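You operate a simulated robot arm through the tools that you are given. There is no shell and no other tool.

Carry out the task below with a simulated robot arm. There is one attempt and no reset: what you move stays moved.

## Task
Close machine 4's finished job: card onto its bin's ledge, count slider to the card's number, RESET, main switch off.
Fine: the card on the NOW RUNNING step; RESET once, before switching off. Set down upright: white card.

Only the result counts: the job must be done as asked and must still hold three seconds after the hand-in. Knocking over, shifting, dropping, spilling or breaking anything else fails it.

## Robot
A 7-joint arm with a fingered hand, fixed in place. Base frame: the origin is at the foot of the arm, x ahead of it, y to its left, z up. Lengths are in mm, angles in rad, forces in N, time in s.
Its first joint turns from -2.897 to 2.897 rad. Payload 4 kg.
Tool frame: the origin (TCP) lies between the finger pads and is the grasp point; the fingertips stand 30 mm ahead of it; z points along the fingers, y is the line along which they close. The gripper opens to 104 mm. The gripper's body begins 35 mm behind the TCP. The gripper is a hand of 4 fingers: y runs from the thumb to the fingers, the wrist lies at [-15, -113, -190] in the tool frame, and closing takes about 1.5 s.
Orientation is that of the tool frame in the base frame, as a unit quaternion [x, y, z, w]. With the fingers straight down and the wrist toward the robot, the tool's x, y and z point along [0, 1, 0], [1, 0, 0] and [0, 0, -1] of the base frame.

## Interface
- The arm moves only by the tool move_arm. Its arguments are lists of equal length, an entry for each row: "travel": the shift along the tool's x, y, z in mm, a list of three; "turn": the turn, a rotation vector about the tool's x, y, z in rad, a list of three. In form: {"travel": [[x, y, z], ...], "turn": [[wx, wy, wz], ...]}. A call has 1 to 20 rows; each row shifts and turns the commanded pose from where the row before left it, along the tool's axes as they then stand. "jaw" is the opening, from 0 (shut) to 1 (fully open), set as the call begins (left out, the last holds). Each row takes 0.2 s and may step no farther than 50 mm and 0.15 rad from the row before; otherwise, or with a gripper value out of range, the whole call is refused. A pose out of reach is approached as far as the arm can. The call stops where the force on the tool passes 80 N (or 10 N more than at its start, if that is more) or the arm is blocked; 0.2 s more then pass. Each finger travels about 153 mm/s and halts on what it meets, pressing with about 32 N; the grip force reading is that of the motor and also rises with nothing between the fingers. The clock runs only during rows and for 0.2 s after the last one: add rows that do not move to give the fingers time. The reply holds the time, the measured pose of the TCP, the force on the tool along the base axes, the opening and the grip force, in the units named above and with some noise, with the torque about the TCP (base axes, N m) and any sound that the robot's microphone picked up.
- Cameras (640 x 400 px; columns grow to the right, rows downward): "scene" is fixed at [399.4, 491.2, 1360.4]; the picture's right is [-0.96, -0.27, 0.00], its down [-0.10, 0.37, -0.92] and it looks along [0.25, -0.89, -0.38] (base axes); focal length 354 px, centre (320, 200). "wrist" rides on the gripper at [61, -92, -130] in the tool frame; the picture's right is [-0.81, 0.28, -0.52], its down [-0.53, -0.71, 0.46] and it looks along [-0.24, 0.64, 0.72] (tool axes); focal length 275 px, centre (320, 200). There is no depth. A picture from a camera that has moved, and an enlarged one, comes with that camera's place and axes in the base frame and with its lens. The place of the scene camera against the robot may be out by one fixed shift of up to 12 mm in any direction.
- capture(camera): a new picture of that camera. No time passes.
- finger_targets(index, middle, ring, thumb_bend, thumb_turn): sets how far each is bent, from 0 (flat) to 1 (curled in); at 0.3 the hand is open as for a grip, at 0.7 the pads meet at the TCP. One left out holds its place. A second passes; each finger stops where it meets its share of the squeeze, and holds until it gets a number again. A gripper value or a shape takes the hand back. It gives what a move gives, with no picture; readings hold the bend of each and the force on the fingers (four entries, about 0 where the hand has none), thumb and palm. thumb_turn goes from beside the hand (0) to across from the fingers (1), as for a grip.
- set_grasp(shape): the hand has 4 fingers and takes this shape, open, in about a second: jaw (thumb against the fingers, like two jaws); tri (thumb and two fingers); tip (a fingertip pinch); poke (one finger out to press); point (the index stretched); flat (the hand flat); cup (the hand cupped); fist (a fist). The gripper value then closes the fingers along that shape, each until it touches; the sizes above hold for jaw. It gives what a move gives, with no picture.
- zoom(camera, box): a new picture of the part [left, top, right, bottom] of that camera's present view, enlarged. No time passes.
- finish_job(): hands the job in; it is judged then, once.

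Places have to be worked out from the pictures, the camera data and where the tool is seen. Open the gripper and draw the arm clear of the work before you hand the job in, unless the task says otherwise.

The tools are called after "Emit:" as a command line: name --argument value ..., lists and objects as JSON in quotes. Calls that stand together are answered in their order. move_arm: Moves the arm, as the interface text tells. Its arguments: {"type":"object","properties":{"travel":{"type":"array","items":{"type":"array","items":{"type":"number"}}},"turn":{"type":"array","items":{"type":"array","items":{"type":"number"}}},"jaw":{"type":"number"}},"required":["travel","turn"]} The other tools are called the same way: set_grasp (shape) gives the hand a shape; finger_targets (index, middle, ring, thumb_bend, thumb_turn) moves the fingers one by one; capture (camera) takes a picture; zoom (camera, box) takes an enlarged picture of a part of a camera's view; finish_job () hands the job in.

At the start:

```text
t: 0.0
tcp_pos: [490.3, -261.3, 1185.6]
tcp_rot: [0.707, 0.707, 0.0, 0.0]
wrist_force: [-0.2, 0.7, 0.5]
torque: [-0.02, 0.01, 0.03]
finger_gap: 103.5
finger_force: 0.0
shape: jaw
bend: [0.3, 0.3, 0.3, 0.3, 0.98]
finger forces: [0.0, 0.0, 0.0, 0.0, 0.0, 0.0]
```

scene: 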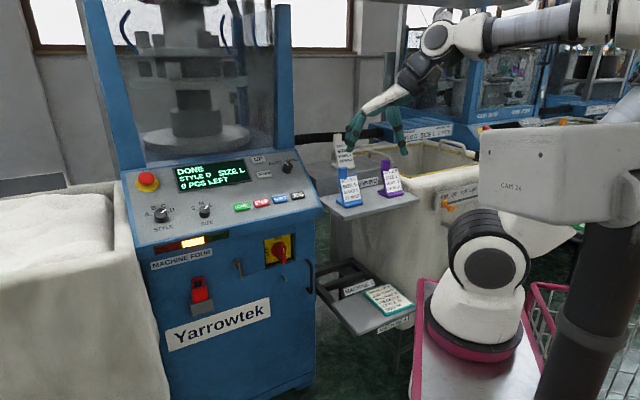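
wrist: 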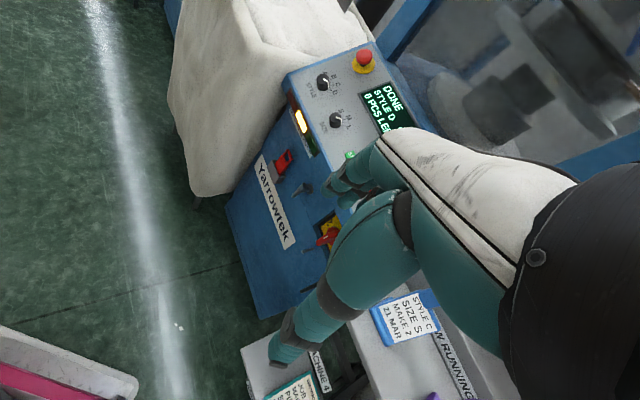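

I'll look closely at the main parts of the scene before moving anything.

Emit:
zoom --camera "scene" --box '[310, 120, 430, 220]'

Emit:
zoom --camera "scene" --box '[120, 140, 330, 270]'

Emit:
zoom --camera "scene" --box '[310, 250, 430, 350]'

Emit:
zoom --camera "scene" --box '[420, 110, 600, 260]'

Emit:
zoom --camera "wrist" --box '[230, 270, 500, 400]'

```text
4.00 times, centred on (370, 170) of scene
camera zoom: at [399.4, 491.2, 1360.4], right [-0.96, -0.27, 0.0], down [-0.1, 0.37, -0.92], along [0.25, -0.89, -0.38], focal length 1417 px, centre (120, 320)
```

zoom: 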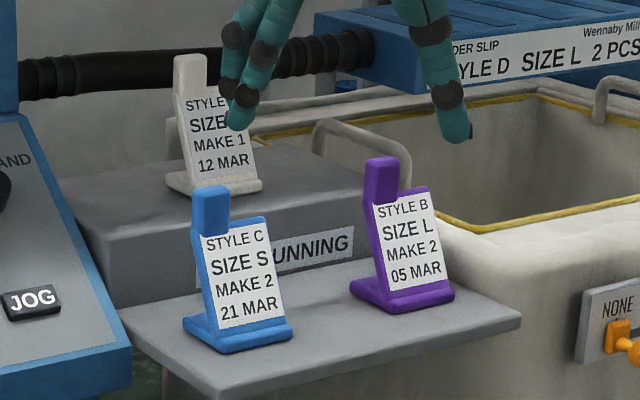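

```text
3.05 times, centred on (225, 205) of scene
camera zoom: at [399.4, 491.2, 1360.4], right [-0.96, -0.27, 0.0], down [-0.1, 0.37, -0.92], along [0.25, -0.89, -0.38], focal length 1079 px, centre (610, 185)
```

zoom: 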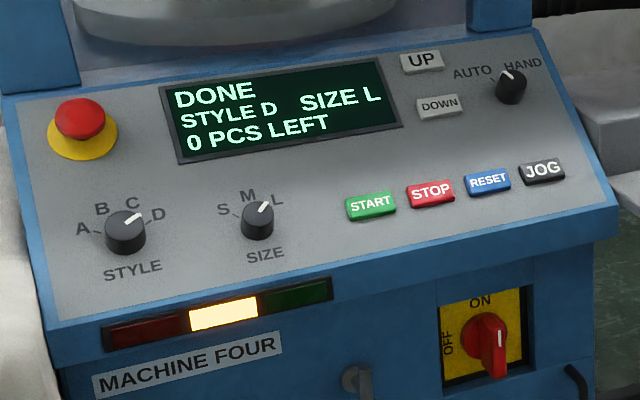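

```text
4.00 times, centred on (370, 300) of scene
camera zoom: at [399.4, 491.2, 1360.4], right [-0.96, -0.27, 0.0], down [-0.1, 0.37, -0.92], along [0.25, -0.89, -0.38], focal length 1417 px, centre (120, -200)
```

zoom: 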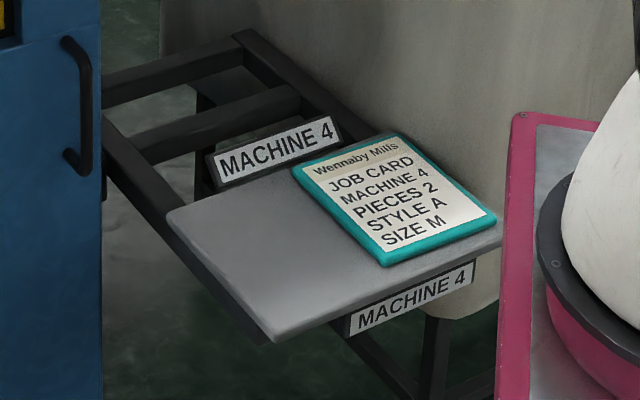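

```text
2.67 times, centred on (510, 185) of scene
camera zoom: at [399.4, 491.2, 1360.4], right [-0.96, -0.27, 0.0], down [-0.1, 0.37, -0.92], along [0.25, -0.89, -0.38], focal length 944 px, centre (-187, 240)
```

zoom: 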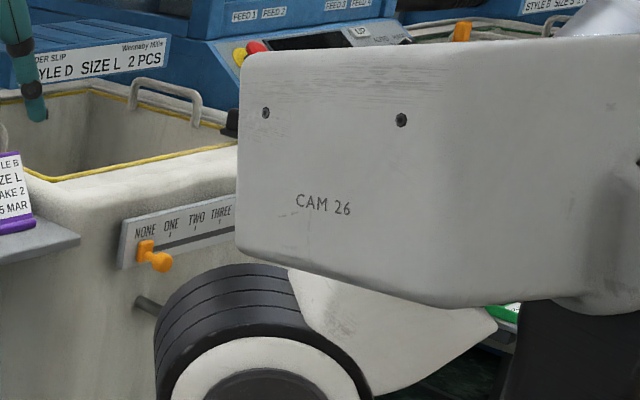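

```text
2.37 times, centred on (365, 335) of wrist
camera zoom: at [397.9, -201.4, 1316.9], right [0.28, -0.81, 0.52], down [-0.71, -0.53, -0.46], along [0.64, -0.24, -0.72], focal length 652 px, centre (213, -120)
```

zoom: 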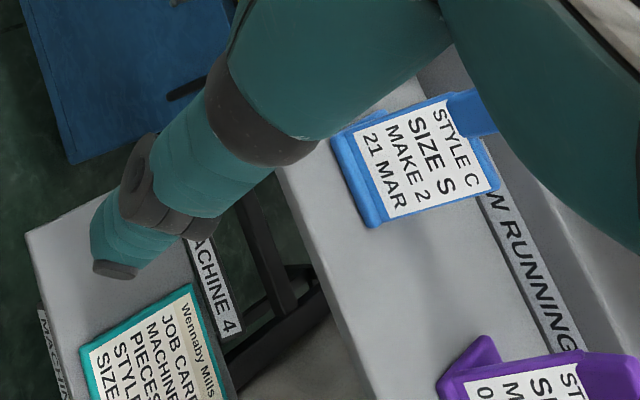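

The white card is behind, on the upper NOW RUNNING step. I need to identify the bins, so I'll zoom the scene's right side first.

Emit:
zoom --camera "scene" --box '[380, 0, 640, 160]'

Emit:
zoom --camera "scene" --box '[560, 80, 640, 130]'

Emit:
zoom --camera "scene" --box '[320, 125, 380, 165]'

Emit:
zoom --camera "scene" --box '[520, 190, 640, 400]'

```text
2.46 times, centred on (510, 80) of scene
camera zoom: at [399.4, 491.2, 1360.4], right [-0.96, -0.27, 0.0], down [-0.1, 0.37, -0.92], along [0.25, -0.89, -0.38], focal length 872 px, centre (-148, 495)
```

zoom: 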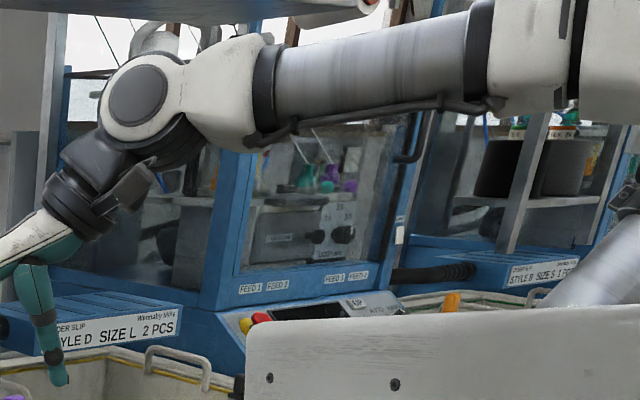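

```text
8.00 times, centred on (600, 105) of scene
camera zoom: at [399.4, 491.2, 1360.4], right [-0.96, -0.27, 0.0], down [-0.1, 0.37, -0.92], along [0.25, -0.89, -0.38], focal length 2833 px, centre (-1920, 960)
```

zoom: 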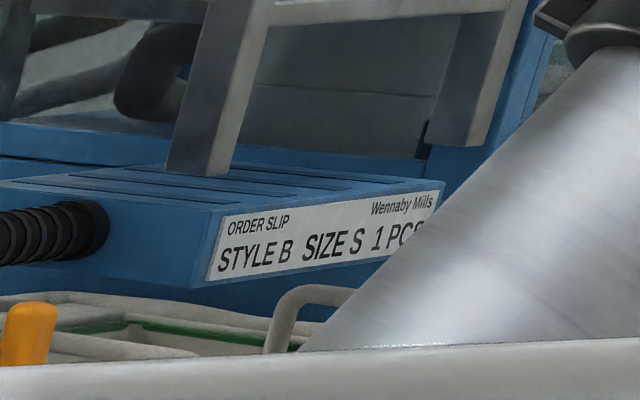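

```text
10.00 times, centred on (350, 145) of scene
camera zoom: at [399.4, 491.2, 1360.4], right [-0.96, -0.27, 0.0], down [-0.1, 0.37, -0.92], along [0.25, -0.89, -0.38], focal length 3542 px, centre (20, 750)
```

zoom: 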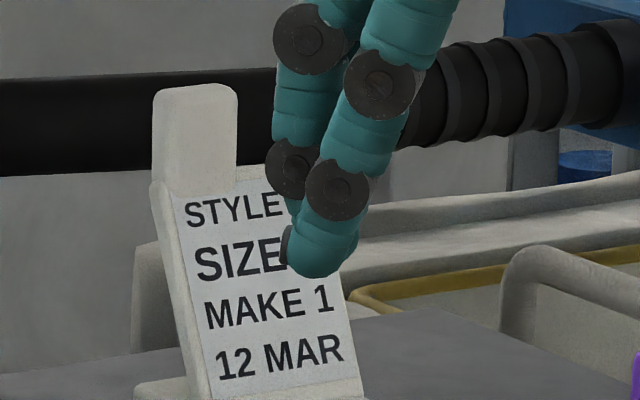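

```text
1.90 times, centred on (580, 295) of scene
camera zoom: at [399.4, 491.2, 1360.4], right [-0.96, -0.27, 0.0], down [-0.1, 0.37, -0.92], along [0.25, -0.89, -0.38], focal length 675 px, centre (-175, 19)
```

zoom: 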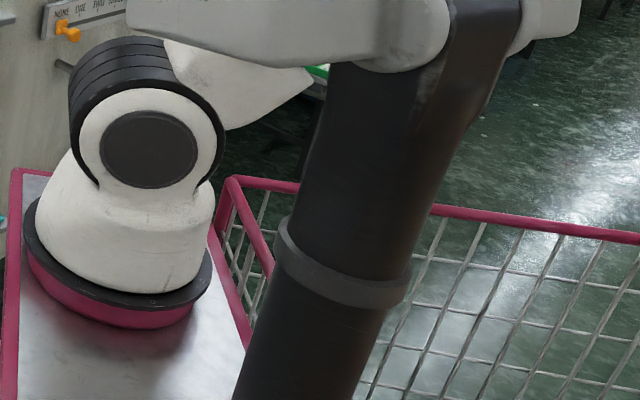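

The white card reads MAKE 1, so the slider will go to ONE. I'll yaw the hand so the wrist camera faces the bins (-y), then look at the results.

Emit:
move_arm --travel '[[0, -20, 0], [0, -20, 0], [0, -20, 0], [0, -20, 0], [0, 0, 0], [0, 0, 0], [0, 0, 0], [0, 0, 0], [0, 0, 0], [0, 0, 0]]' --turn '[[0, 0, 0.15], [0, 0, 0.15], [0, 0, 0.15], [0, 0, 0.15], [0, 0, 0.15], [0, 0, 0.15], [0, 0, 0.15], [0, 0, 0.15], [0, 0, 0], [0, 0, 0]]'

Emit:
capture --camera "wrist"

Emit:
capture --camera "scene"

```text
t: 2.2
tcp_pos: [413.7, -244.5, 1184.5]
tcp_rot: [0.983, 0.184, 0.0, 0.001]
wrist_force: [0.1, -0.3, 0.0]
torque: [-0.01, 0.02, -0.04]
finger_gap: 103.7
finger_force: 0.0
shape: jaw
bend: [0.3, 0.3, 0.3, 0.3, 0.98]
finger forces: [0.0, 0.0, 0.0, 0.1, 0.0, 0.0]
```

```text
taken
camera wrist: at [437.1, -137.3, 1317.1], right [-0.66, -0.55, 0.52], down [-0.76, 0.47, -0.46], along [0.01, -0.69, -0.72], focal length 275 px, centre (320, 200)
```

wrist: 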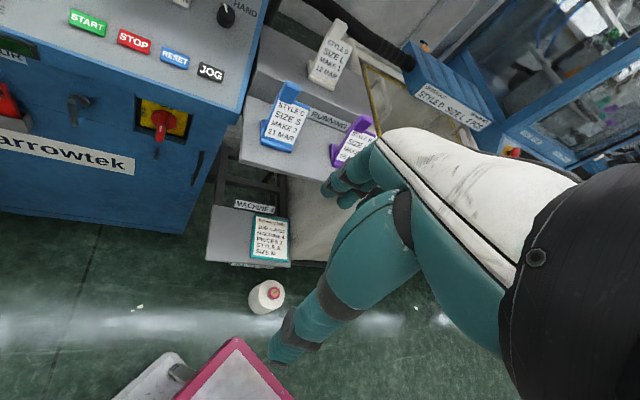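

```text
taken
```

scene: 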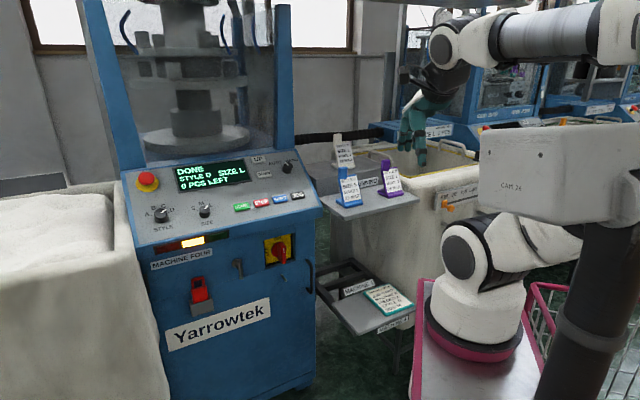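

Emit:
zoom --camera "wrist" --box '[230, 0, 500, 170]'

Emit:
zoom --camera "scene" --box '[320, 100, 500, 220]'

Emit:
zoom --camera "wrist" --box '[480, 60, 640, 180]'

```text
2.35 times, centred on (365, 85) of wrist
camera zoom: at [437.1, -137.3, 1317.1], right [-0.66, -0.55, 0.52], down [-0.76, 0.47, -0.46], along [0.01, -0.69, -0.72], focal length 648 px, centre (214, 471)
```

zoom: 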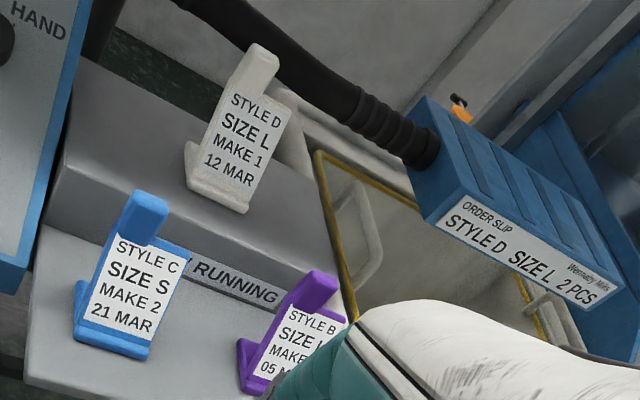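

```text
3.33 times, centred on (410, 160) of scene
camera zoom: at [399.4, 491.2, 1360.4], right [-0.96, -0.27, 0.0], down [-0.1, 0.37, -0.92], along [0.25, -0.89, -0.38], focal length 1180 px, centre (20, 333)
```

zoom: 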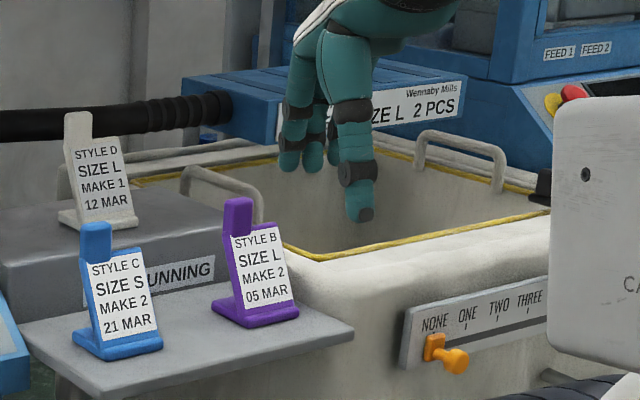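

```text
3.33 times, centred on (560, 120) of wrist
camera zoom: at [437.1, -137.3, 1317.1], right [-0.66, -0.55, 0.52], down [-0.76, 0.47, -0.46], along [0.01, -0.69, -0.72], focal length 918 px, centre (-480, 467)
```

zoom: 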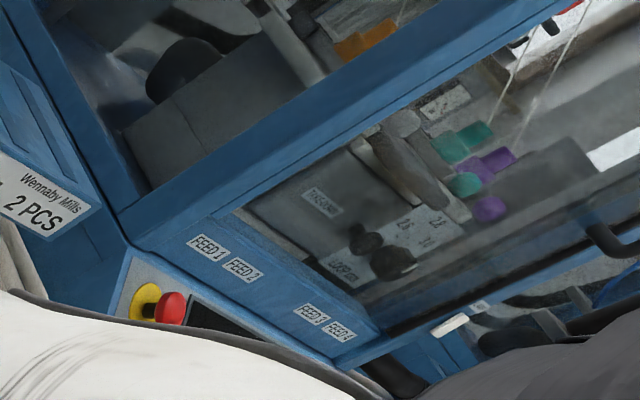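

The white card is STYLE D SIZE L MAKE 1, and the order-slip box behind the yellow-trim bin matches that. I'll move toward -x and turn further to check the other bins and find the ledges.

Emit:
move_arm --travel '[[-37, -15, -10], [-37, -15, -10], [-37, -15, -10], [-37, -15, -10], [-37, -15, -10], [0, 0, 0], [0, 0, 0], [0, 0, 0], [0, 0, 0], [0, 0, 0]]' --turn '[[0, 0, 0], [0, 0, 0], [0, 0, 0], [0, 0, 0], [0, 0, 0], [0, 0, 0.15], [0, 0, 0.15], [0, 0, 0.15], [0, 0, 0.15], [0, 0, 0]]'

Emit:
capture --camera "wrist"

Emit:
capture --camera "scene"

```text
t: 4.3
tcp_pos: [234.0, -244.5, 1236.9]
tcp_rot: [0.999, -0.038, 0.007, 0.01]
wrist_force: [0.1, 0.0, -0.8]
torque: [0.01, -0.01, -0.01]
finger_gap: 103.6
finger_force: 0.1
shape: jaw
bend: [0.3, 0.3, 0.3, 0.3, 0.98]
finger forces: [0.1, 0.1, 0.0, 0.0, 0.0, 0.1]
stopped in row 10: the arm was blocked; the commanded pose is now the measured one
```

```text
taken
camera wrist: at [300.2, -155.7, 1368.0], right [-0.83, -0.2, 0.51], down [-0.47, 0.74, -0.48], along [-0.28, -0.64, -0.72], focal length 275 px, centre (320, 200)
```

wrist: 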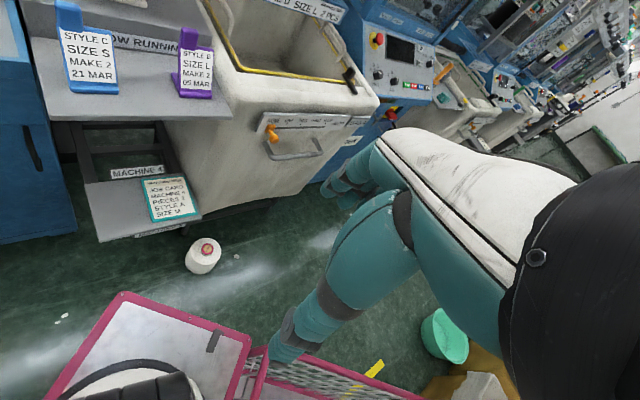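

```text
taken
```

scene: 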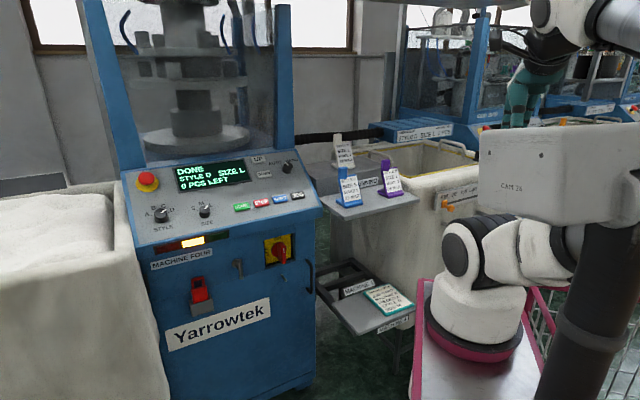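

The arm hit a limit there, but this view shows the bin row well. I'll zoom in on it.

Emit:
zoom --camera "wrist" --box '[180, 0, 420, 190]'

Emit:
zoom --camera "wrist" --box '[370, 0, 640, 150]'

Emit:
zoom --camera "scene" --box '[340, 90, 500, 210]'

```text
2.11 times, centred on (300, 95) of wrist
camera zoom: at [300.2, -155.7, 1368.0], right [-0.83, -0.2, 0.51], down [-0.47, 0.74, -0.48], along [-0.28, -0.64, -0.72], focal length 580 px, centre (362, 421)
```

zoom: 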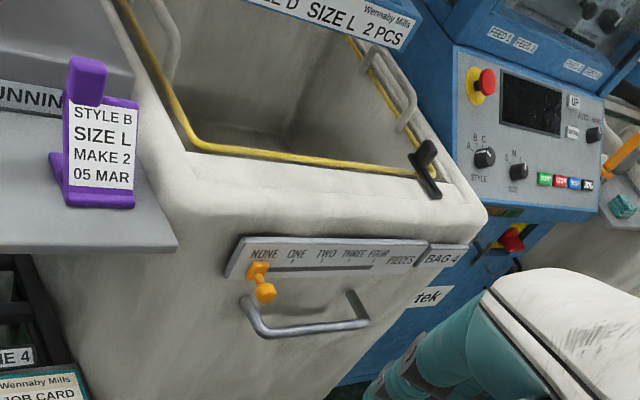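

```text
2.37 times, centred on (505, 75) of wrist
camera zoom: at [300.2, -155.7, 1368.0], right [-0.83, -0.2, 0.51], down [-0.47, 0.74, -0.48], along [-0.28, -0.64, -0.72], focal length 652 px, centre (-118, 496)
```

zoom: 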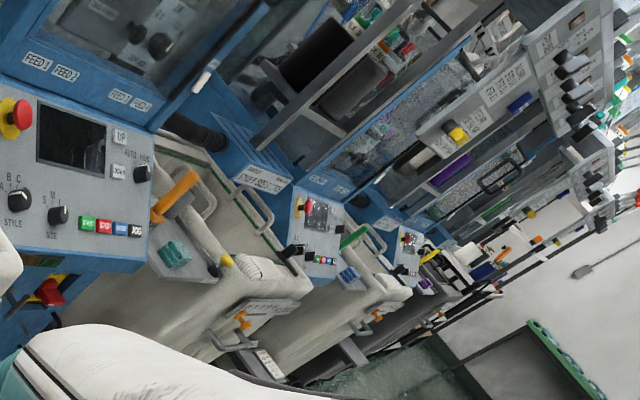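

```text
3.33 times, centred on (420, 150) of scene
camera zoom: at [399.4, 491.2, 1360.4], right [-0.96, -0.27, 0.0], down [-0.1, 0.37, -0.92], along [0.25, -0.89, -0.38], focal length 1180 px, centre (-13, 367)
```

zoom: 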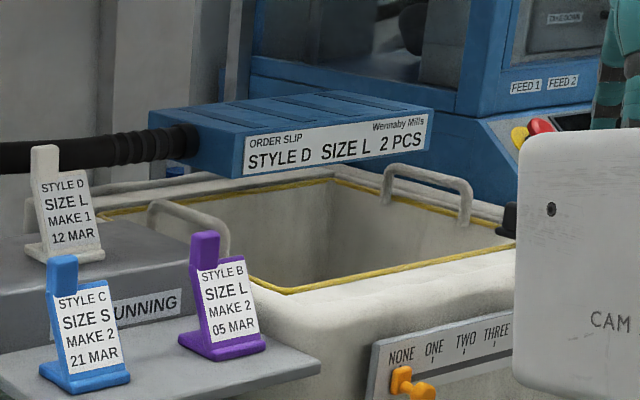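

Emit:
zoom --camera "wrist" --box '[260, 60, 400, 160]'

Emit:
zoom --camera "wrist" --box '[420, 60, 560, 150]'

Emit:
zoom --camera "wrist" --box '[60, 120, 220, 250]'

```text
4.00 times, centred on (330, 110) of wrist
camera zoom: at [300.2, -155.7, 1368.0], right [-0.83, -0.2, 0.51], down [-0.47, 0.74, -0.48], along [-0.28, -0.64, -0.72], focal length 1101 px, centre (280, 560)
```

zoom: 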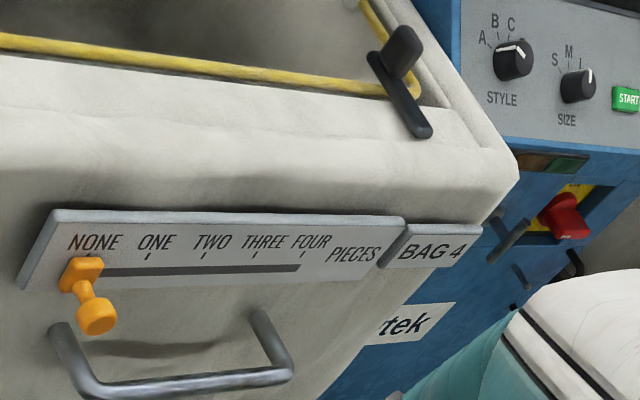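

```text
4.44 times, centred on (490, 105) of wrist
camera zoom: at [300.2, -155.7, 1368.0], right [-0.83, -0.2, 0.51], down [-0.47, 0.74, -0.48], along [-0.28, -0.64, -0.72], focal length 1224 px, centre (-436, 622)
```

zoom: 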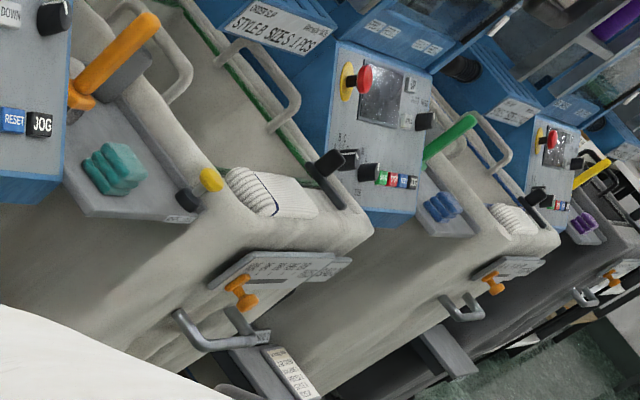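

```text
3.08 times, centred on (140, 185) of wrist
camera zoom: at [300.2, -155.7, 1368.0], right [-0.83, -0.2, 0.51], down [-0.47, 0.74, -0.48], along [-0.28, -0.64, -0.72], focal length 847 px, centre (874, 246)
```

zoom: 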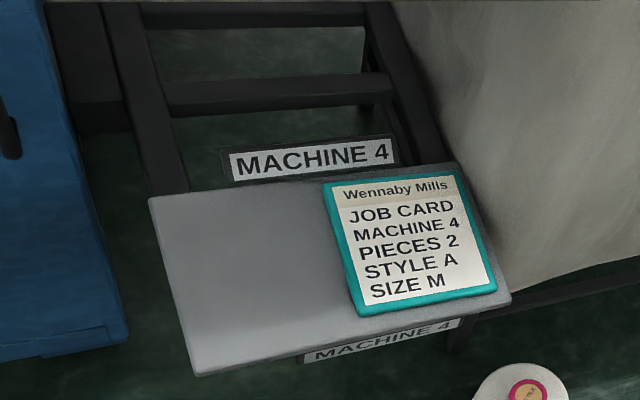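

The bin next to the stand is labelled BAG 4, so it belongs to machine 4, and its front rim is the flat ledge. Triangulation puts the slider plate near y = -727, z = 900. I'll move nearer for a better view of the ledge and the card.

Emit:
move_arm --travel '[[16, 40, 0], [16, 40, 0], [16, 40, 0], [16, 40, 0], [16, 40, 0], [16, 40, 0], [0, 0, 0]]' --turn '[[0, 0, -0.076], [0, 0, 0], [0, 0, 0], [0, 0, 0], [0, 0, 0], [0, 0, 0], [0, 0, 0]]'

Emit:
capture --camera "wrist"

Emit:
capture --camera "scene"

```text
t: 6.0
tcp_pos: [327.0, -488.4, 1242.8]
tcp_rot: [1.0, -0.001, 0.004, 0.011]
wrist_force: [1.1, 0.1, 0.5]
torque: [0.0, 0.01, -0.01]
finger_gap: 104.0
finger_force: 0.1
shape: jaw
bend: [0.3, 0.3, 0.3, 0.3, 0.98]
finger forces: [0.1, 0.0, 0.1, 0.0, 0.0, 0.0]
```

```text
taken
camera wrist: at [387.0, -393.5, 1373.8], right [-0.82, -0.26, 0.51], down [-0.53, 0.71, -0.48], along [-0.24, -0.66, -0.71], focal length 275 px, centre (320, 200)
```

wrist: 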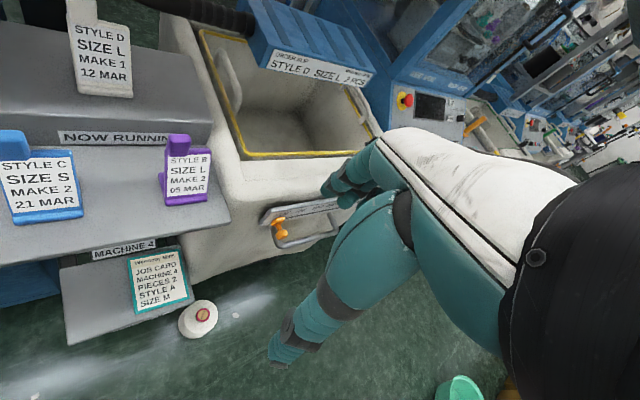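

```text
taken
```

scene: 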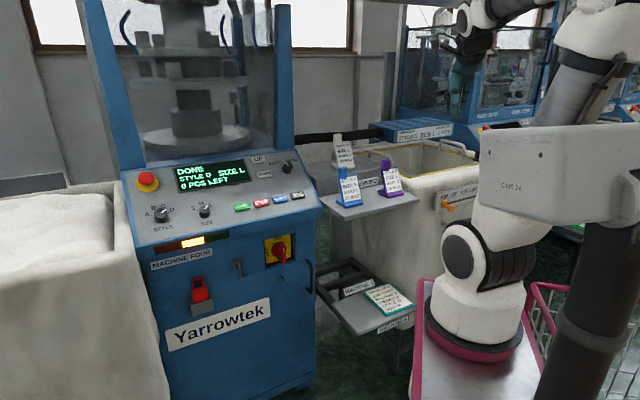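

I can see the white card, NOW RUNNING, and BAG 4's ledge. I'll straighten the tool and slide toward +x to view the white card up close.

Emit:
move_arm --travel '[[45, 0, 0], [45, 0, 0], [45, 0, 0], [45, 0, 0], [45, 0, 0], [45, 0, 0], [0, 0, 0]]' --turn '[[0.022, -0.008, 0], [0, 0, 0], [0, 0, 0], [0, 0, 0], [0, 0, 0], [0, 0, 0], [0, 0, 0]]'

Emit:
capture --camera "wrist"

Emit:
capture --camera "scene"

```text
t: 7.5
tcp_pos: [596.1, -486.5, 1242.0]
tcp_rot: [1.0, -0.001, 0.001, -0.001]
wrist_force: [0.8, -0.4, -0.2]
torque: [0.03, -0.02, 0.0]
finger_gap: 103.8
finger_force: 0.2
shape: jaw
bend: [0.3, 0.3, 0.3, 0.3, 0.98]
finger forces: [0.0, 0.0, 0.0, 0.0, 0.0, 0.0]
```

```text
taken
camera wrist: at [656.8, -395.3, 1375.0], right [-0.81, -0.27, 0.51], down [-0.53, 0.72, -0.46], along [-0.24, -0.64, -0.73], focal length 275 px, centre (320, 200)
```

wrist: 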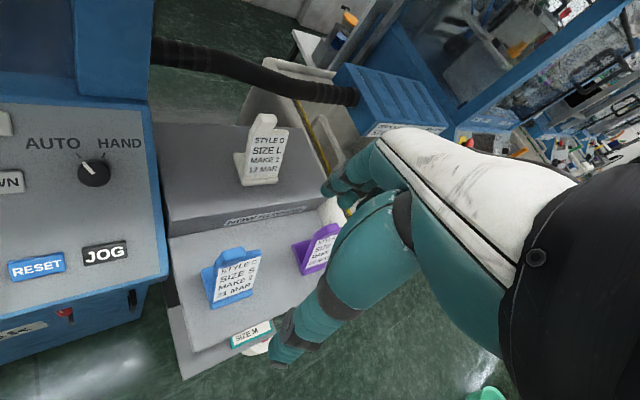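

```text
taken
```

scene: 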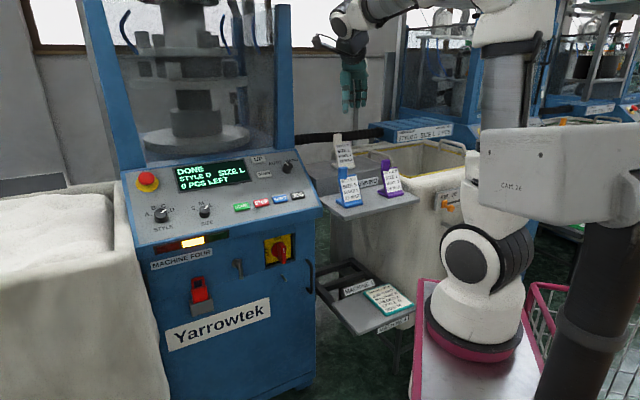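

Emit:
zoom --camera "wrist" --box '[200, 90, 360, 220]'

Emit:
zoom --camera "wrist" --box '[0, 90, 180, 330]'

Emit:
zoom --camera "scene" --box '[310, 120, 430, 220]'

```text
3.08 times, centred on (280, 155) of wrist
camera zoom: at [656.8, -395.3, 1375.0], right [-0.81, -0.27, 0.51], down [-0.53, 0.72, -0.46], along [-0.24, -0.64, -0.73], focal length 847 px, centre (443, 338)
```

zoom: 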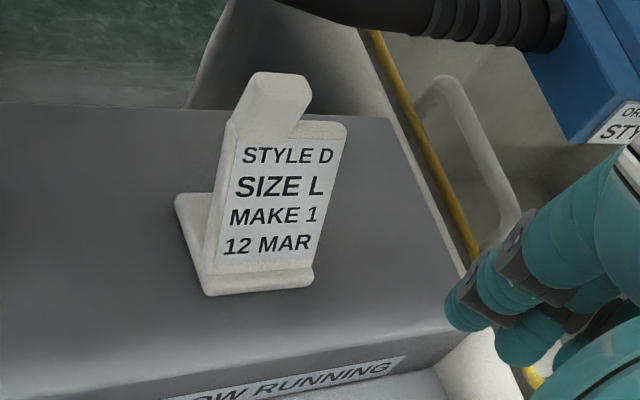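

```text
1.67 times, centred on (90, 210) of wrist
camera zoom: at [656.8, -395.3, 1375.0], right [-0.81, -0.27, 0.51], down [-0.53, 0.72, -0.46], along [-0.24, -0.64, -0.73], focal length 459 px, centre (703, 183)
```

zoom: 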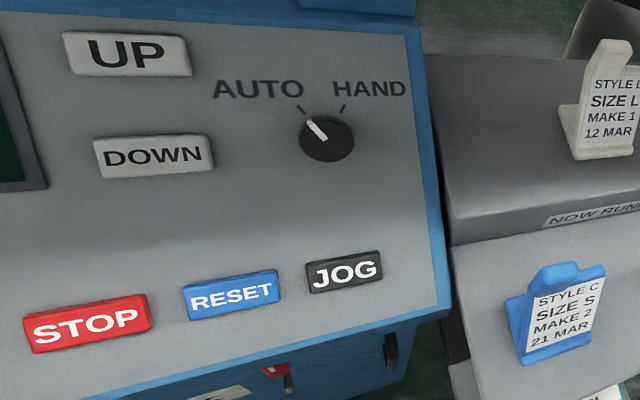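

```text
4.00 times, centred on (370, 170) of scene
camera zoom: at [399.4, 491.2, 1360.4], right [-0.96, -0.27, 0.0], down [-0.1, 0.37, -0.92], along [0.25, -0.89, -0.38], focal length 1417 px, centre (120, 320)
```

zoom: 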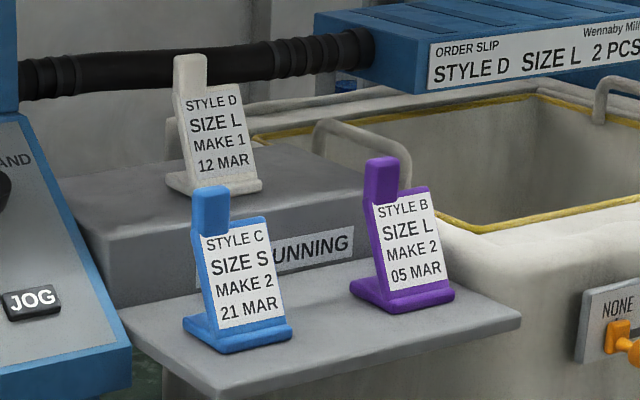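

From the two wrist views, the machine row and the cards face diagonally toward the robot, with yaw about 45°. The white card's tab top is near [686, -722, 1094]. I'll yaw the hand back to about 0.8 rad so it faces the row squarely, and move closer to the card.

Emit:
move_arm --travel '[[0, 40, 10], [0, 40, 10], [0, 20, 10], [0, 0, 0], [0, 0, 0], [0, 0, 0]]' --turn '[[0, 0, -0.15], [0, 0, -0.15], [0, 0, -0.15], [0, 0, -0.15], [0, 0, -0.15], [0, 0, 0]]'

Emit:
capture --camera "wrist"

Emit:
capture --camera "scene"

```text
t: 8.9
tcp_pos: [608.1, -585.8, 1212.7]
tcp_rot: [0.931, 0.366, 0.001, 0.0]
wrist_force: [0.0, -0.2, 0.4]
torque: [0.0, 0.01, 0.04]
finger_gap: 103.6
finger_force: 0.0
shape: jaw
bend: [0.3, 0.3, 0.3, 0.3, 0.98]
finger forces: [0.0, 0.1, 0.0, 0.1, 0.0, 0.1]
```

```text
taken
camera wrist: at [590.4, -477.0, 1345.4], right [-0.41, -0.75, 0.51], down [-0.87, 0.16, -0.46], along [0.26, -0.64, -0.72], focal length 275 px, centre (320, 200)
```

wrist: 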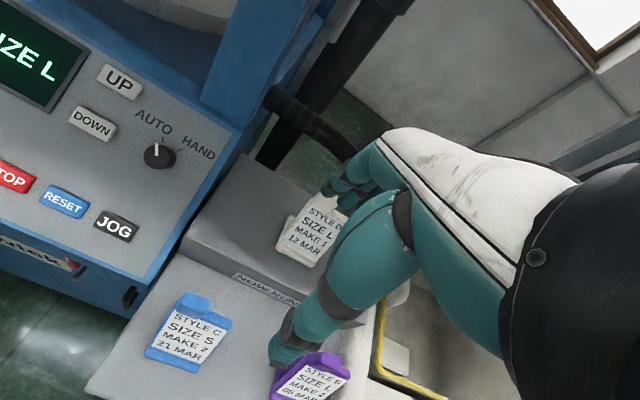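

```text
taken
```

scene: 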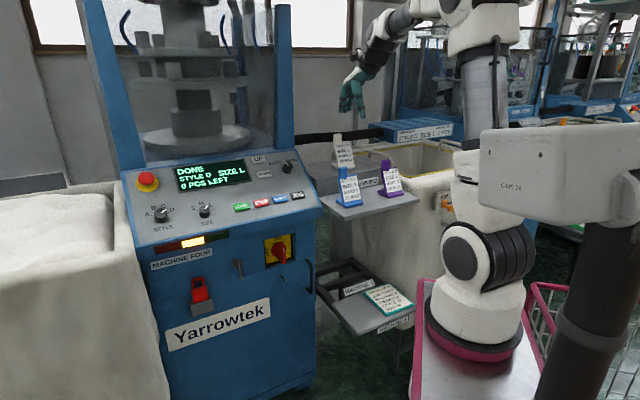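

Emit:
zoom --camera "wrist" --box '[230, 150, 390, 280]'

Emit:
zoom --camera "wrist" --box '[0, 40, 240, 280]'

Emit:
zoom --camera "wrist" --box '[100, 240, 420, 400]'

```text
3.08 times, centred on (310, 215) of wrist
camera zoom: at [590.4, -477.0, 1345.4], right [-0.41, -0.75, 0.51], down [-0.87, 0.16, -0.46], along [0.26, -0.64, -0.72], focal length 847 px, centre (351, 154)
```

zoom: 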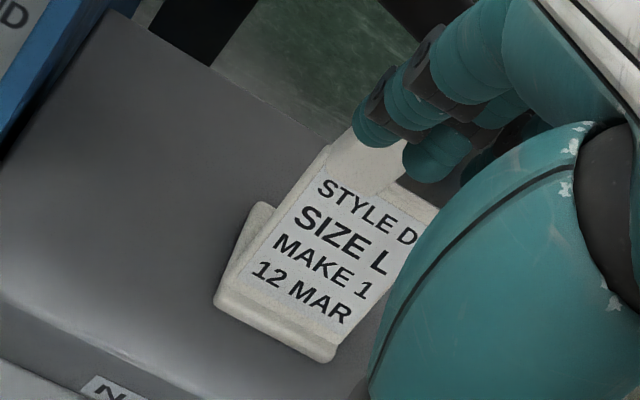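

```text
1.67 times, centred on (120, 160) of wrist
camera zoom: at [590.4, -477.0, 1345.4], right [-0.41, -0.75, 0.51], down [-0.87, 0.16, -0.46], along [0.26, -0.64, -0.72], focal length 459 px, centre (653, 267)
```

zoom: 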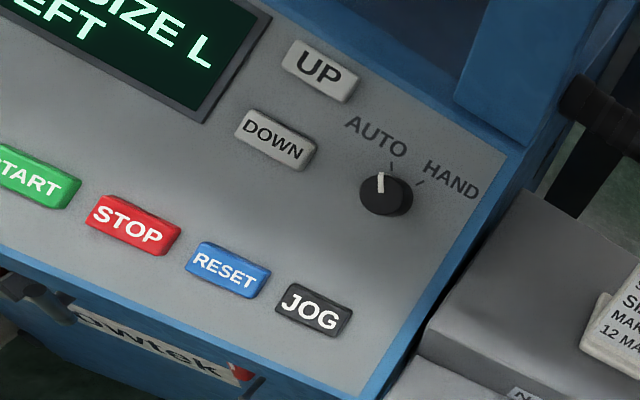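

```text
2.00 times, centred on (260, 320) of wrist
camera zoom: at [590.4, -477.0, 1345.4], right [-0.41, -0.75, 0.51], down [-0.87, 0.16, -0.46], along [0.26, -0.64, -0.72], focal length 551 px, centre (440, -40)
```

zoom: 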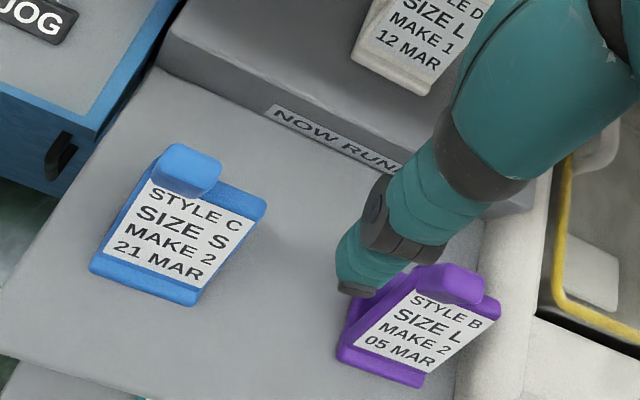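

Triangulation puts the card's foot lip from about [665, -685] to [616, -735] at z ≈ 972, and the tab top near [688, -728, 1088]. It leans back slightly. I'll move above the tab with a slightly narrowed jaw, and check before descending.

Emit:
move_arm --travel '[[-9, 38, 6], [-9, 38, 6], [-9, 38, 6], [-9, 38, 6], [0, 0, 0], [0, 0, 0]]' --turn '[[0, 0, -0.04], [0.1, 0, 0], [0.1, 0, 0], [0, 0, 0], [0, 0, 0], [0, 0, 0]]' --jaw 0.75

Emit:
capture --camera "wrist"

Emit:
zoom --camera "scene" --box '[300, 80, 440, 200]'

```text
t: 10.3
tcp_pos: [685.0, -717.5, 1176.4]
tcp_rot: [0.919, 0.382, -0.038, -0.094]
wrist_force: [0.0, 0.3, 0.2]
torque: [0.01, -0.01, 0.01]
finger_gap: 78.3
finger_force: 0.1
shape: jaw
bend: [0.27, 0.35, 0.33, 0.54, 0.99]
finger forces: [0.1, 0.1, 0.0, 0.0, 0.1, 0.1]
```

```text
taken
camera wrist: at [683.8, -629.8, 1325.4], right [-0.31, -0.84, 0.45], down [-0.93, 0.18, -0.31], along [0.18, -0.51, -0.84], focal length 275 px, centre (320, 200)
```

wrist: 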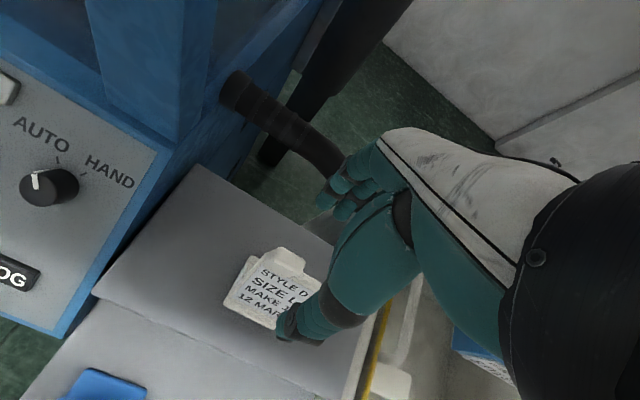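

```text
3.33 times, centred on (370, 140) of scene
camera zoom: at [399.4, 491.2, 1360.4], right [-0.96, -0.27, 0.0], down [-0.1, 0.37, -0.92], along [0.25, -0.89, -0.38], focal length 1180 px, centre (153, 400)
```

zoom: 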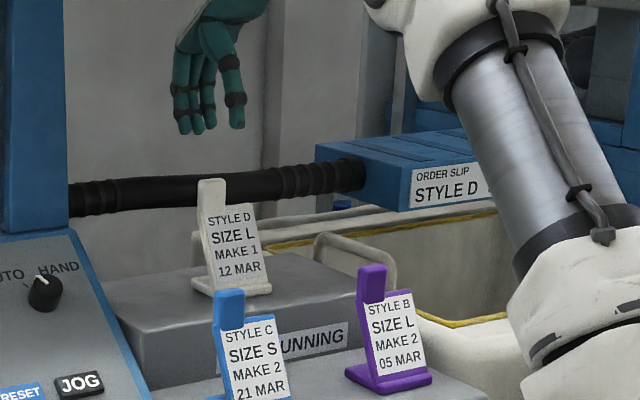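

Emit:
zoom --camera "wrist" --box '[210, 220, 350, 360]'

```text
2.86 times, centred on (280, 290) of wrist
camera zoom: at [683.8, -629.8, 1325.4], right [-0.31, -0.84, 0.45], down [-0.93, 0.18, -0.31], along [0.18, -0.51, -0.84], focal length 786 px, centre (434, -57)
```

zoom: 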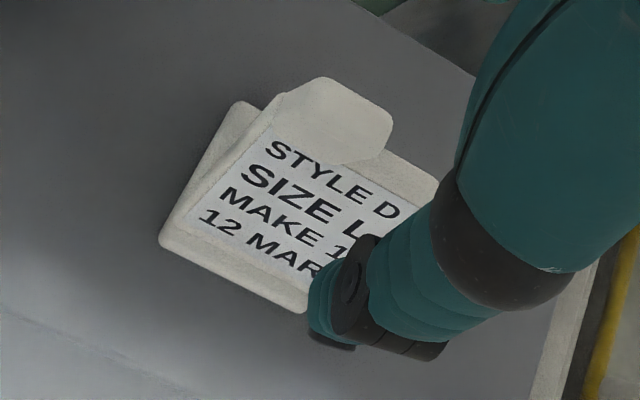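

The tab top is about [690, -724, 1086], nearly beneath the TCP. I'll descend with the tilt kept and fingers straddling the tab, in two stages.

Emit:
move_arm --travel '[[-1, 8, 23], [0, 5, 22], [0, 5, 20], [0, 0, 0]]' --turn '[[0, 0, 0], [0, 0, 0], [0.04, 0, 0], [0, 0, 0]]'

Emit:
capture --camera "wrist"

Emit:
zoom --camera "scene" --box '[300, 80, 440, 200]'

```text
t: 11.3
tcp_pos: [691.2, -721.8, 1111.0]
tcp_rot: [0.917, 0.381, -0.044, -0.112]
wrist_force: [0.2, -0.5, 0.7]
torque: [-0.01, 0.0, 0.02]
finger_gap: 78.4
finger_force: 0.0
shape: jaw
bend: [0.27, 0.35, 0.33, 0.54, 0.99]
finger forces: [0.0, 0.0, 0.0, 0.1, 0.0, 0.0]
```

```text
taken
camera wrist: at [691.8, -638.2, 1261.5], right [-0.3, -0.85, 0.43], down [-0.94, 0.19, -0.28], along [0.15, -0.49, -0.86], focal length 275 px, centre (320, 200)
```

wrist: 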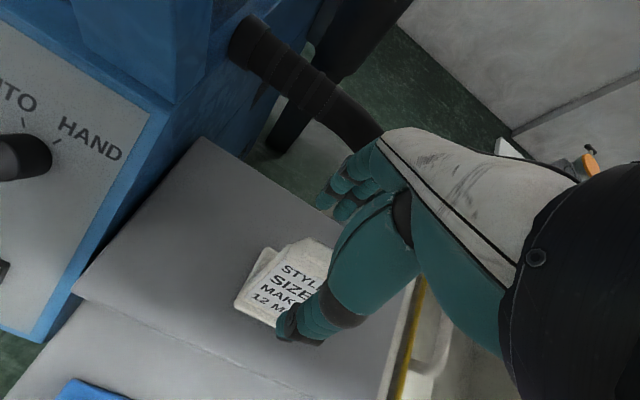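

```text
3.33 times, centred on (370, 140) of scene
camera zoom: at [399.4, 491.2, 1360.4], right [-0.96, -0.27, 0.0], down [-0.1, 0.37, -0.92], along [0.25, -0.89, -0.38], focal length 1180 px, centre (153, 400)
```

zoom: 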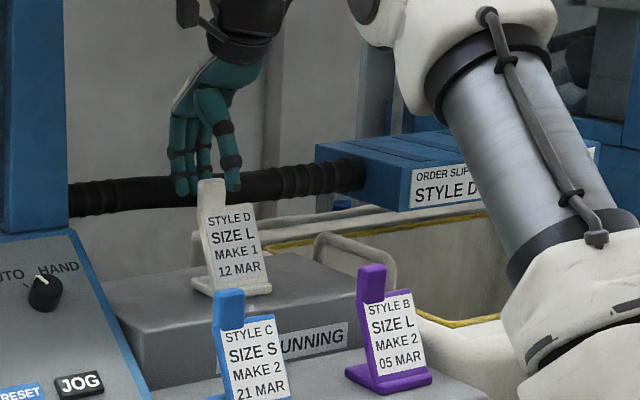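

Fingers and thumb sit either side of the tab. I'll go down the last 45 mm so the pads sit on the tab and plate top.

Emit:
move_arm --travel '[[-1, 4, 22], [-1, 4, 22], [0, 0, 0]]' --turn '[[0, 0, 0], [0, 0, 0], [0, 0, 0]]'

Emit:
capture --camera "wrist"

Emit:
zoom --camera "scene" --box '[320, 100, 400, 190]'

```text
t: 12.2
tcp_pos: [684.9, -721.5, 1063.5]
tcp_rot: [0.917, 0.381, -0.043, -0.111]
wrist_force: [0.4, -1.1, -0.2]
torque: [0.03, 0.0, -0.01]
finger_gap: 78.2
finger_force: 0.0
shape: jaw
bend: [0.27, 0.35, 0.33, 0.54, 0.99]
finger forces: [0.1, 0.1, 0.0, 0.0, 0.1, 0.1]
```

```text
taken
camera wrist: at [687.8, -637.3, 1215.3], right [-0.3, -0.85, 0.43], down [-0.94, 0.19, -0.28], along [0.15, -0.49, -0.86], focal length 275 px, centre (320, 200)
```

wrist: 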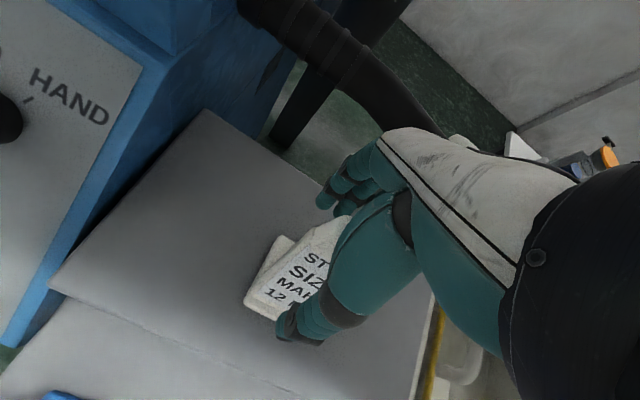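

```text
4.44 times, centred on (360, 145) of scene
camera zoom: at [399.4, 491.2, 1360.4], right [-0.96, -0.27, 0.0], down [-0.1, 0.37, -0.92], along [0.25, -0.89, -0.38], focal length 1574 px, centre (142, 444)
```

zoom: 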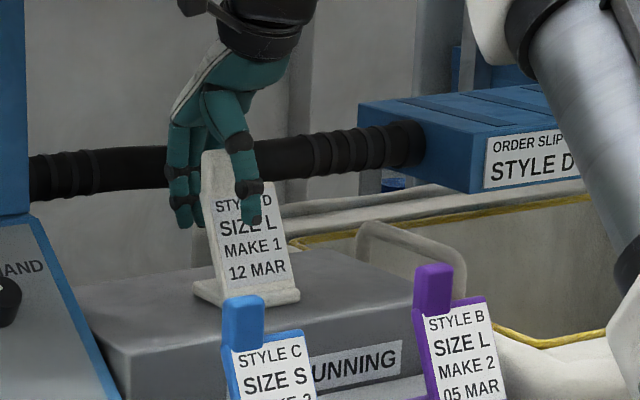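

The thumb is in front of the tab and the fingers are behind it. I'll close the grip now.

Emit:
move_arm --travel '[[0, 0, 0], [0, 0, 0], [0, 0, 0], [0, 0, 0], [0, 0, 0], [0, 0, 0], [0, 0, 0], [0, 0, 0]]' --turn '[[0, 0, 0], [0, 0, 0], [0, 0, 0], [0, 0, 0], [0, 0, 0], [0, 0, 0], [0, 0, 0], [0, 0, 0]]' --jaw 0.0

Emit:
capture --camera "wrist"

Emit:
zoom --camera "scene" --box '[320, 100, 400, 190]'

```text
t: 13.9
tcp_pos: [685.5, -721.8, 1066.0]
tcp_rot: [0.916, 0.382, -0.045, -0.111]
wrist_force: [0.5, -0.7, 4.5]
torque: [0.15, 0.16, 0.05]
finger_gap: 11.3
finger_force: 31.3
shape: jaw
bend: [0.73, 0.71, 0.7, 0.75, 1.0]
finger forces: [14.4, 7.6, 3.7, 0.0, 29.7, 0.0]
```

```text
taken
camera wrist: at [687.6, -637.2, 1215.8], right [-0.3, -0.85, 0.43], down [-0.94, 0.19, -0.28], along [0.15, -0.49, -0.86], focal length 275 px, centre (320, 200)
```

wrist: 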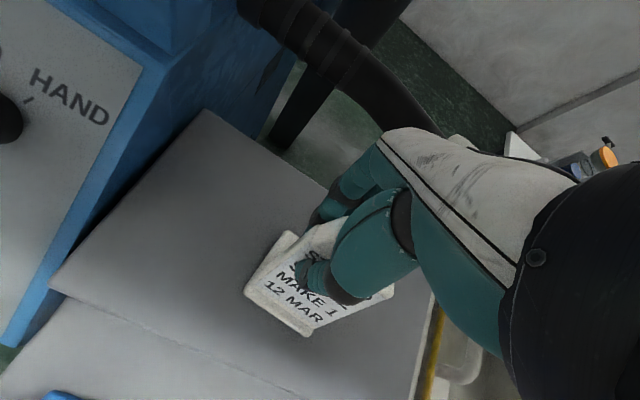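

```text
4.44 times, centred on (360, 145) of scene
camera zoom: at [399.4, 491.2, 1360.4], right [-0.96, -0.27, 0.0], down [-0.1, 0.37, -0.92], along [0.25, -0.89, -0.38], focal length 1574 px, centre (142, 444)
```

zoom: 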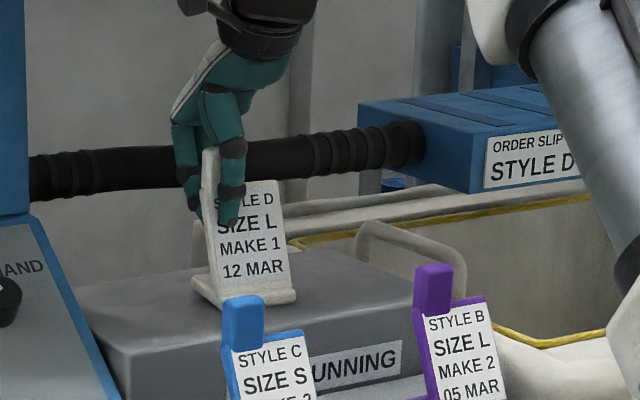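

It's gripped, with an 11 mm gap and thumb force near 30 N. I'll lift straight up and check the hold.

Emit:
move_arm --travel '[[0, -5, -20], [0, -9, -37], [0, -9, -37], [0, -9, -37], [0, 0, 0]]' --turn '[[0, 0, 0], [0, 0, 0], [0, 0, 0], [0, 0, 0], [0, 0, 0]]'

Emit:
capture --camera "wrist"

Emit:
zoom --camera "scene" --box '[300, 60, 440, 200]'

```text
t: 15.2
tcp_pos: [683.7, -720.3, 1201.9]
tcp_rot: [0.917, 0.381, -0.044, -0.112]
wrist_force: [0.5, 0.1, -0.7]
torque: [0.03, -0.03, -0.03]
finger_gap: 11.0
finger_force: 31.9
shape: jaw
bend: [0.73, 0.71, 0.7, 0.75, 1.0]
finger forces: [17.2, 7.2, 2.7, 0.0, 27.1, 0.1]
```

```text
taken
camera wrist: at [687.4, -636.5, 1352.4], right [-0.3, -0.85, 0.43], down [-0.94, 0.19, -0.27], along [0.15, -0.49, -0.86], focal length 275 px, centre (320, 200)
```

wrist: 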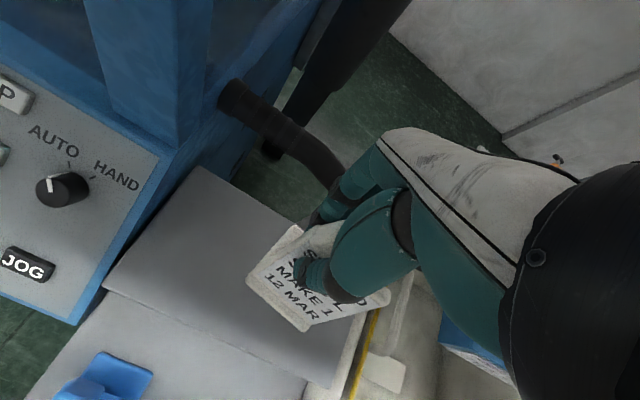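

```text
2.86 times, centred on (370, 130) of scene
camera zoom: at [399.4, 491.2, 1360.4], right [-0.96, -0.27, 0.0], down [-0.1, 0.37, -0.92], along [0.25, -0.89, -0.38], focal length 1012 px, centre (177, 400)
```

zoom: 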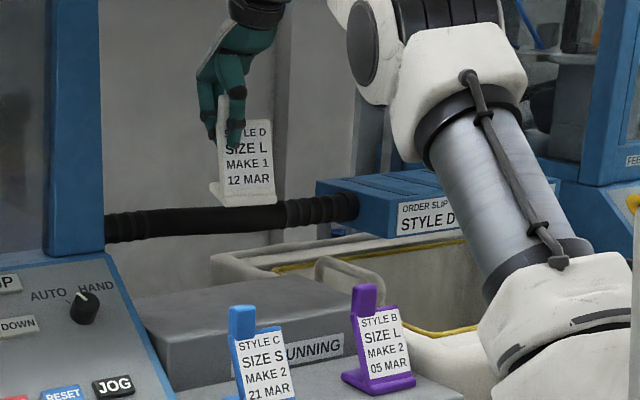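

The card lifted cleanly and is held level. I'll carry it at height along the row toward BAG 4's ledge and look from there.

Emit:
move_arm --travel '[[-38, -18.6, 4.6], [-38, -18.6, 4.6], [-38, -18.6, 4.6], [-38, -18.6, 4.6], [-38, -18.6, 4.6], [-38, -18.6, 4.6], [-38, -18.6, 4.6], [-38, -18.6, 4.6], [-38, -18.6, 4.6], [-38, -18.6, 4.6], [0, 0, 0]]' --turn '[[0, 0, 0], [0, 0, 0], [0, 0, 0], [0, 0, 0], [0, 0, 0], [0, 0, 0], [0, 0, 0], [0, 0, 0], [0, 0, 0], [0, 0, 0], [0, 0, 0]]'

Emit:
capture --camera "wrist"

Emit:
capture --camera "scene"

```text
t: 17.6
tcp_pos: [281.1, -847.4, 1195.3]
tcp_rot: [0.917, 0.381, -0.045, -0.11]
wrist_force: [0.2, -0.2, -1.6]
torque: [0.01, 0.01, -0.01]
finger_gap: 10.8
finger_force: 31.2
shape: jaw
bend: [0.73, 0.71, 0.7, 0.75, 1.0]
finger forces: [17.4, 7.1, 2.6, 0.0, 27.0, 0.1]
out of reach, approached as far as the arm can: row 10
```

```text
taken
camera wrist: at [283.6, -763.3, 1345.4], right [-0.3, -0.85, 0.43], down [-0.94, 0.19, -0.28], along [0.15, -0.49, -0.86], focal length 275 px, centre (320, 200)
```

wrist: 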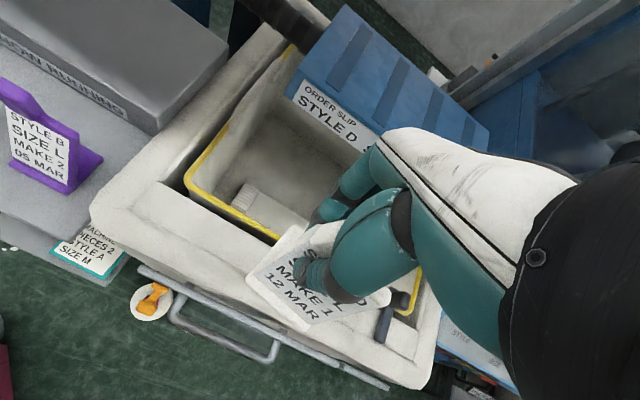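

```text
taken
```

scene: 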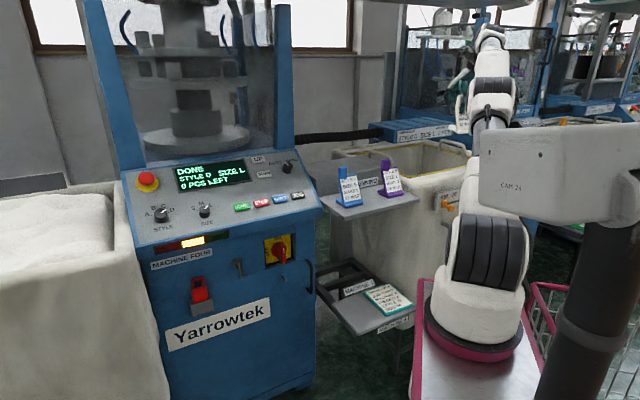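

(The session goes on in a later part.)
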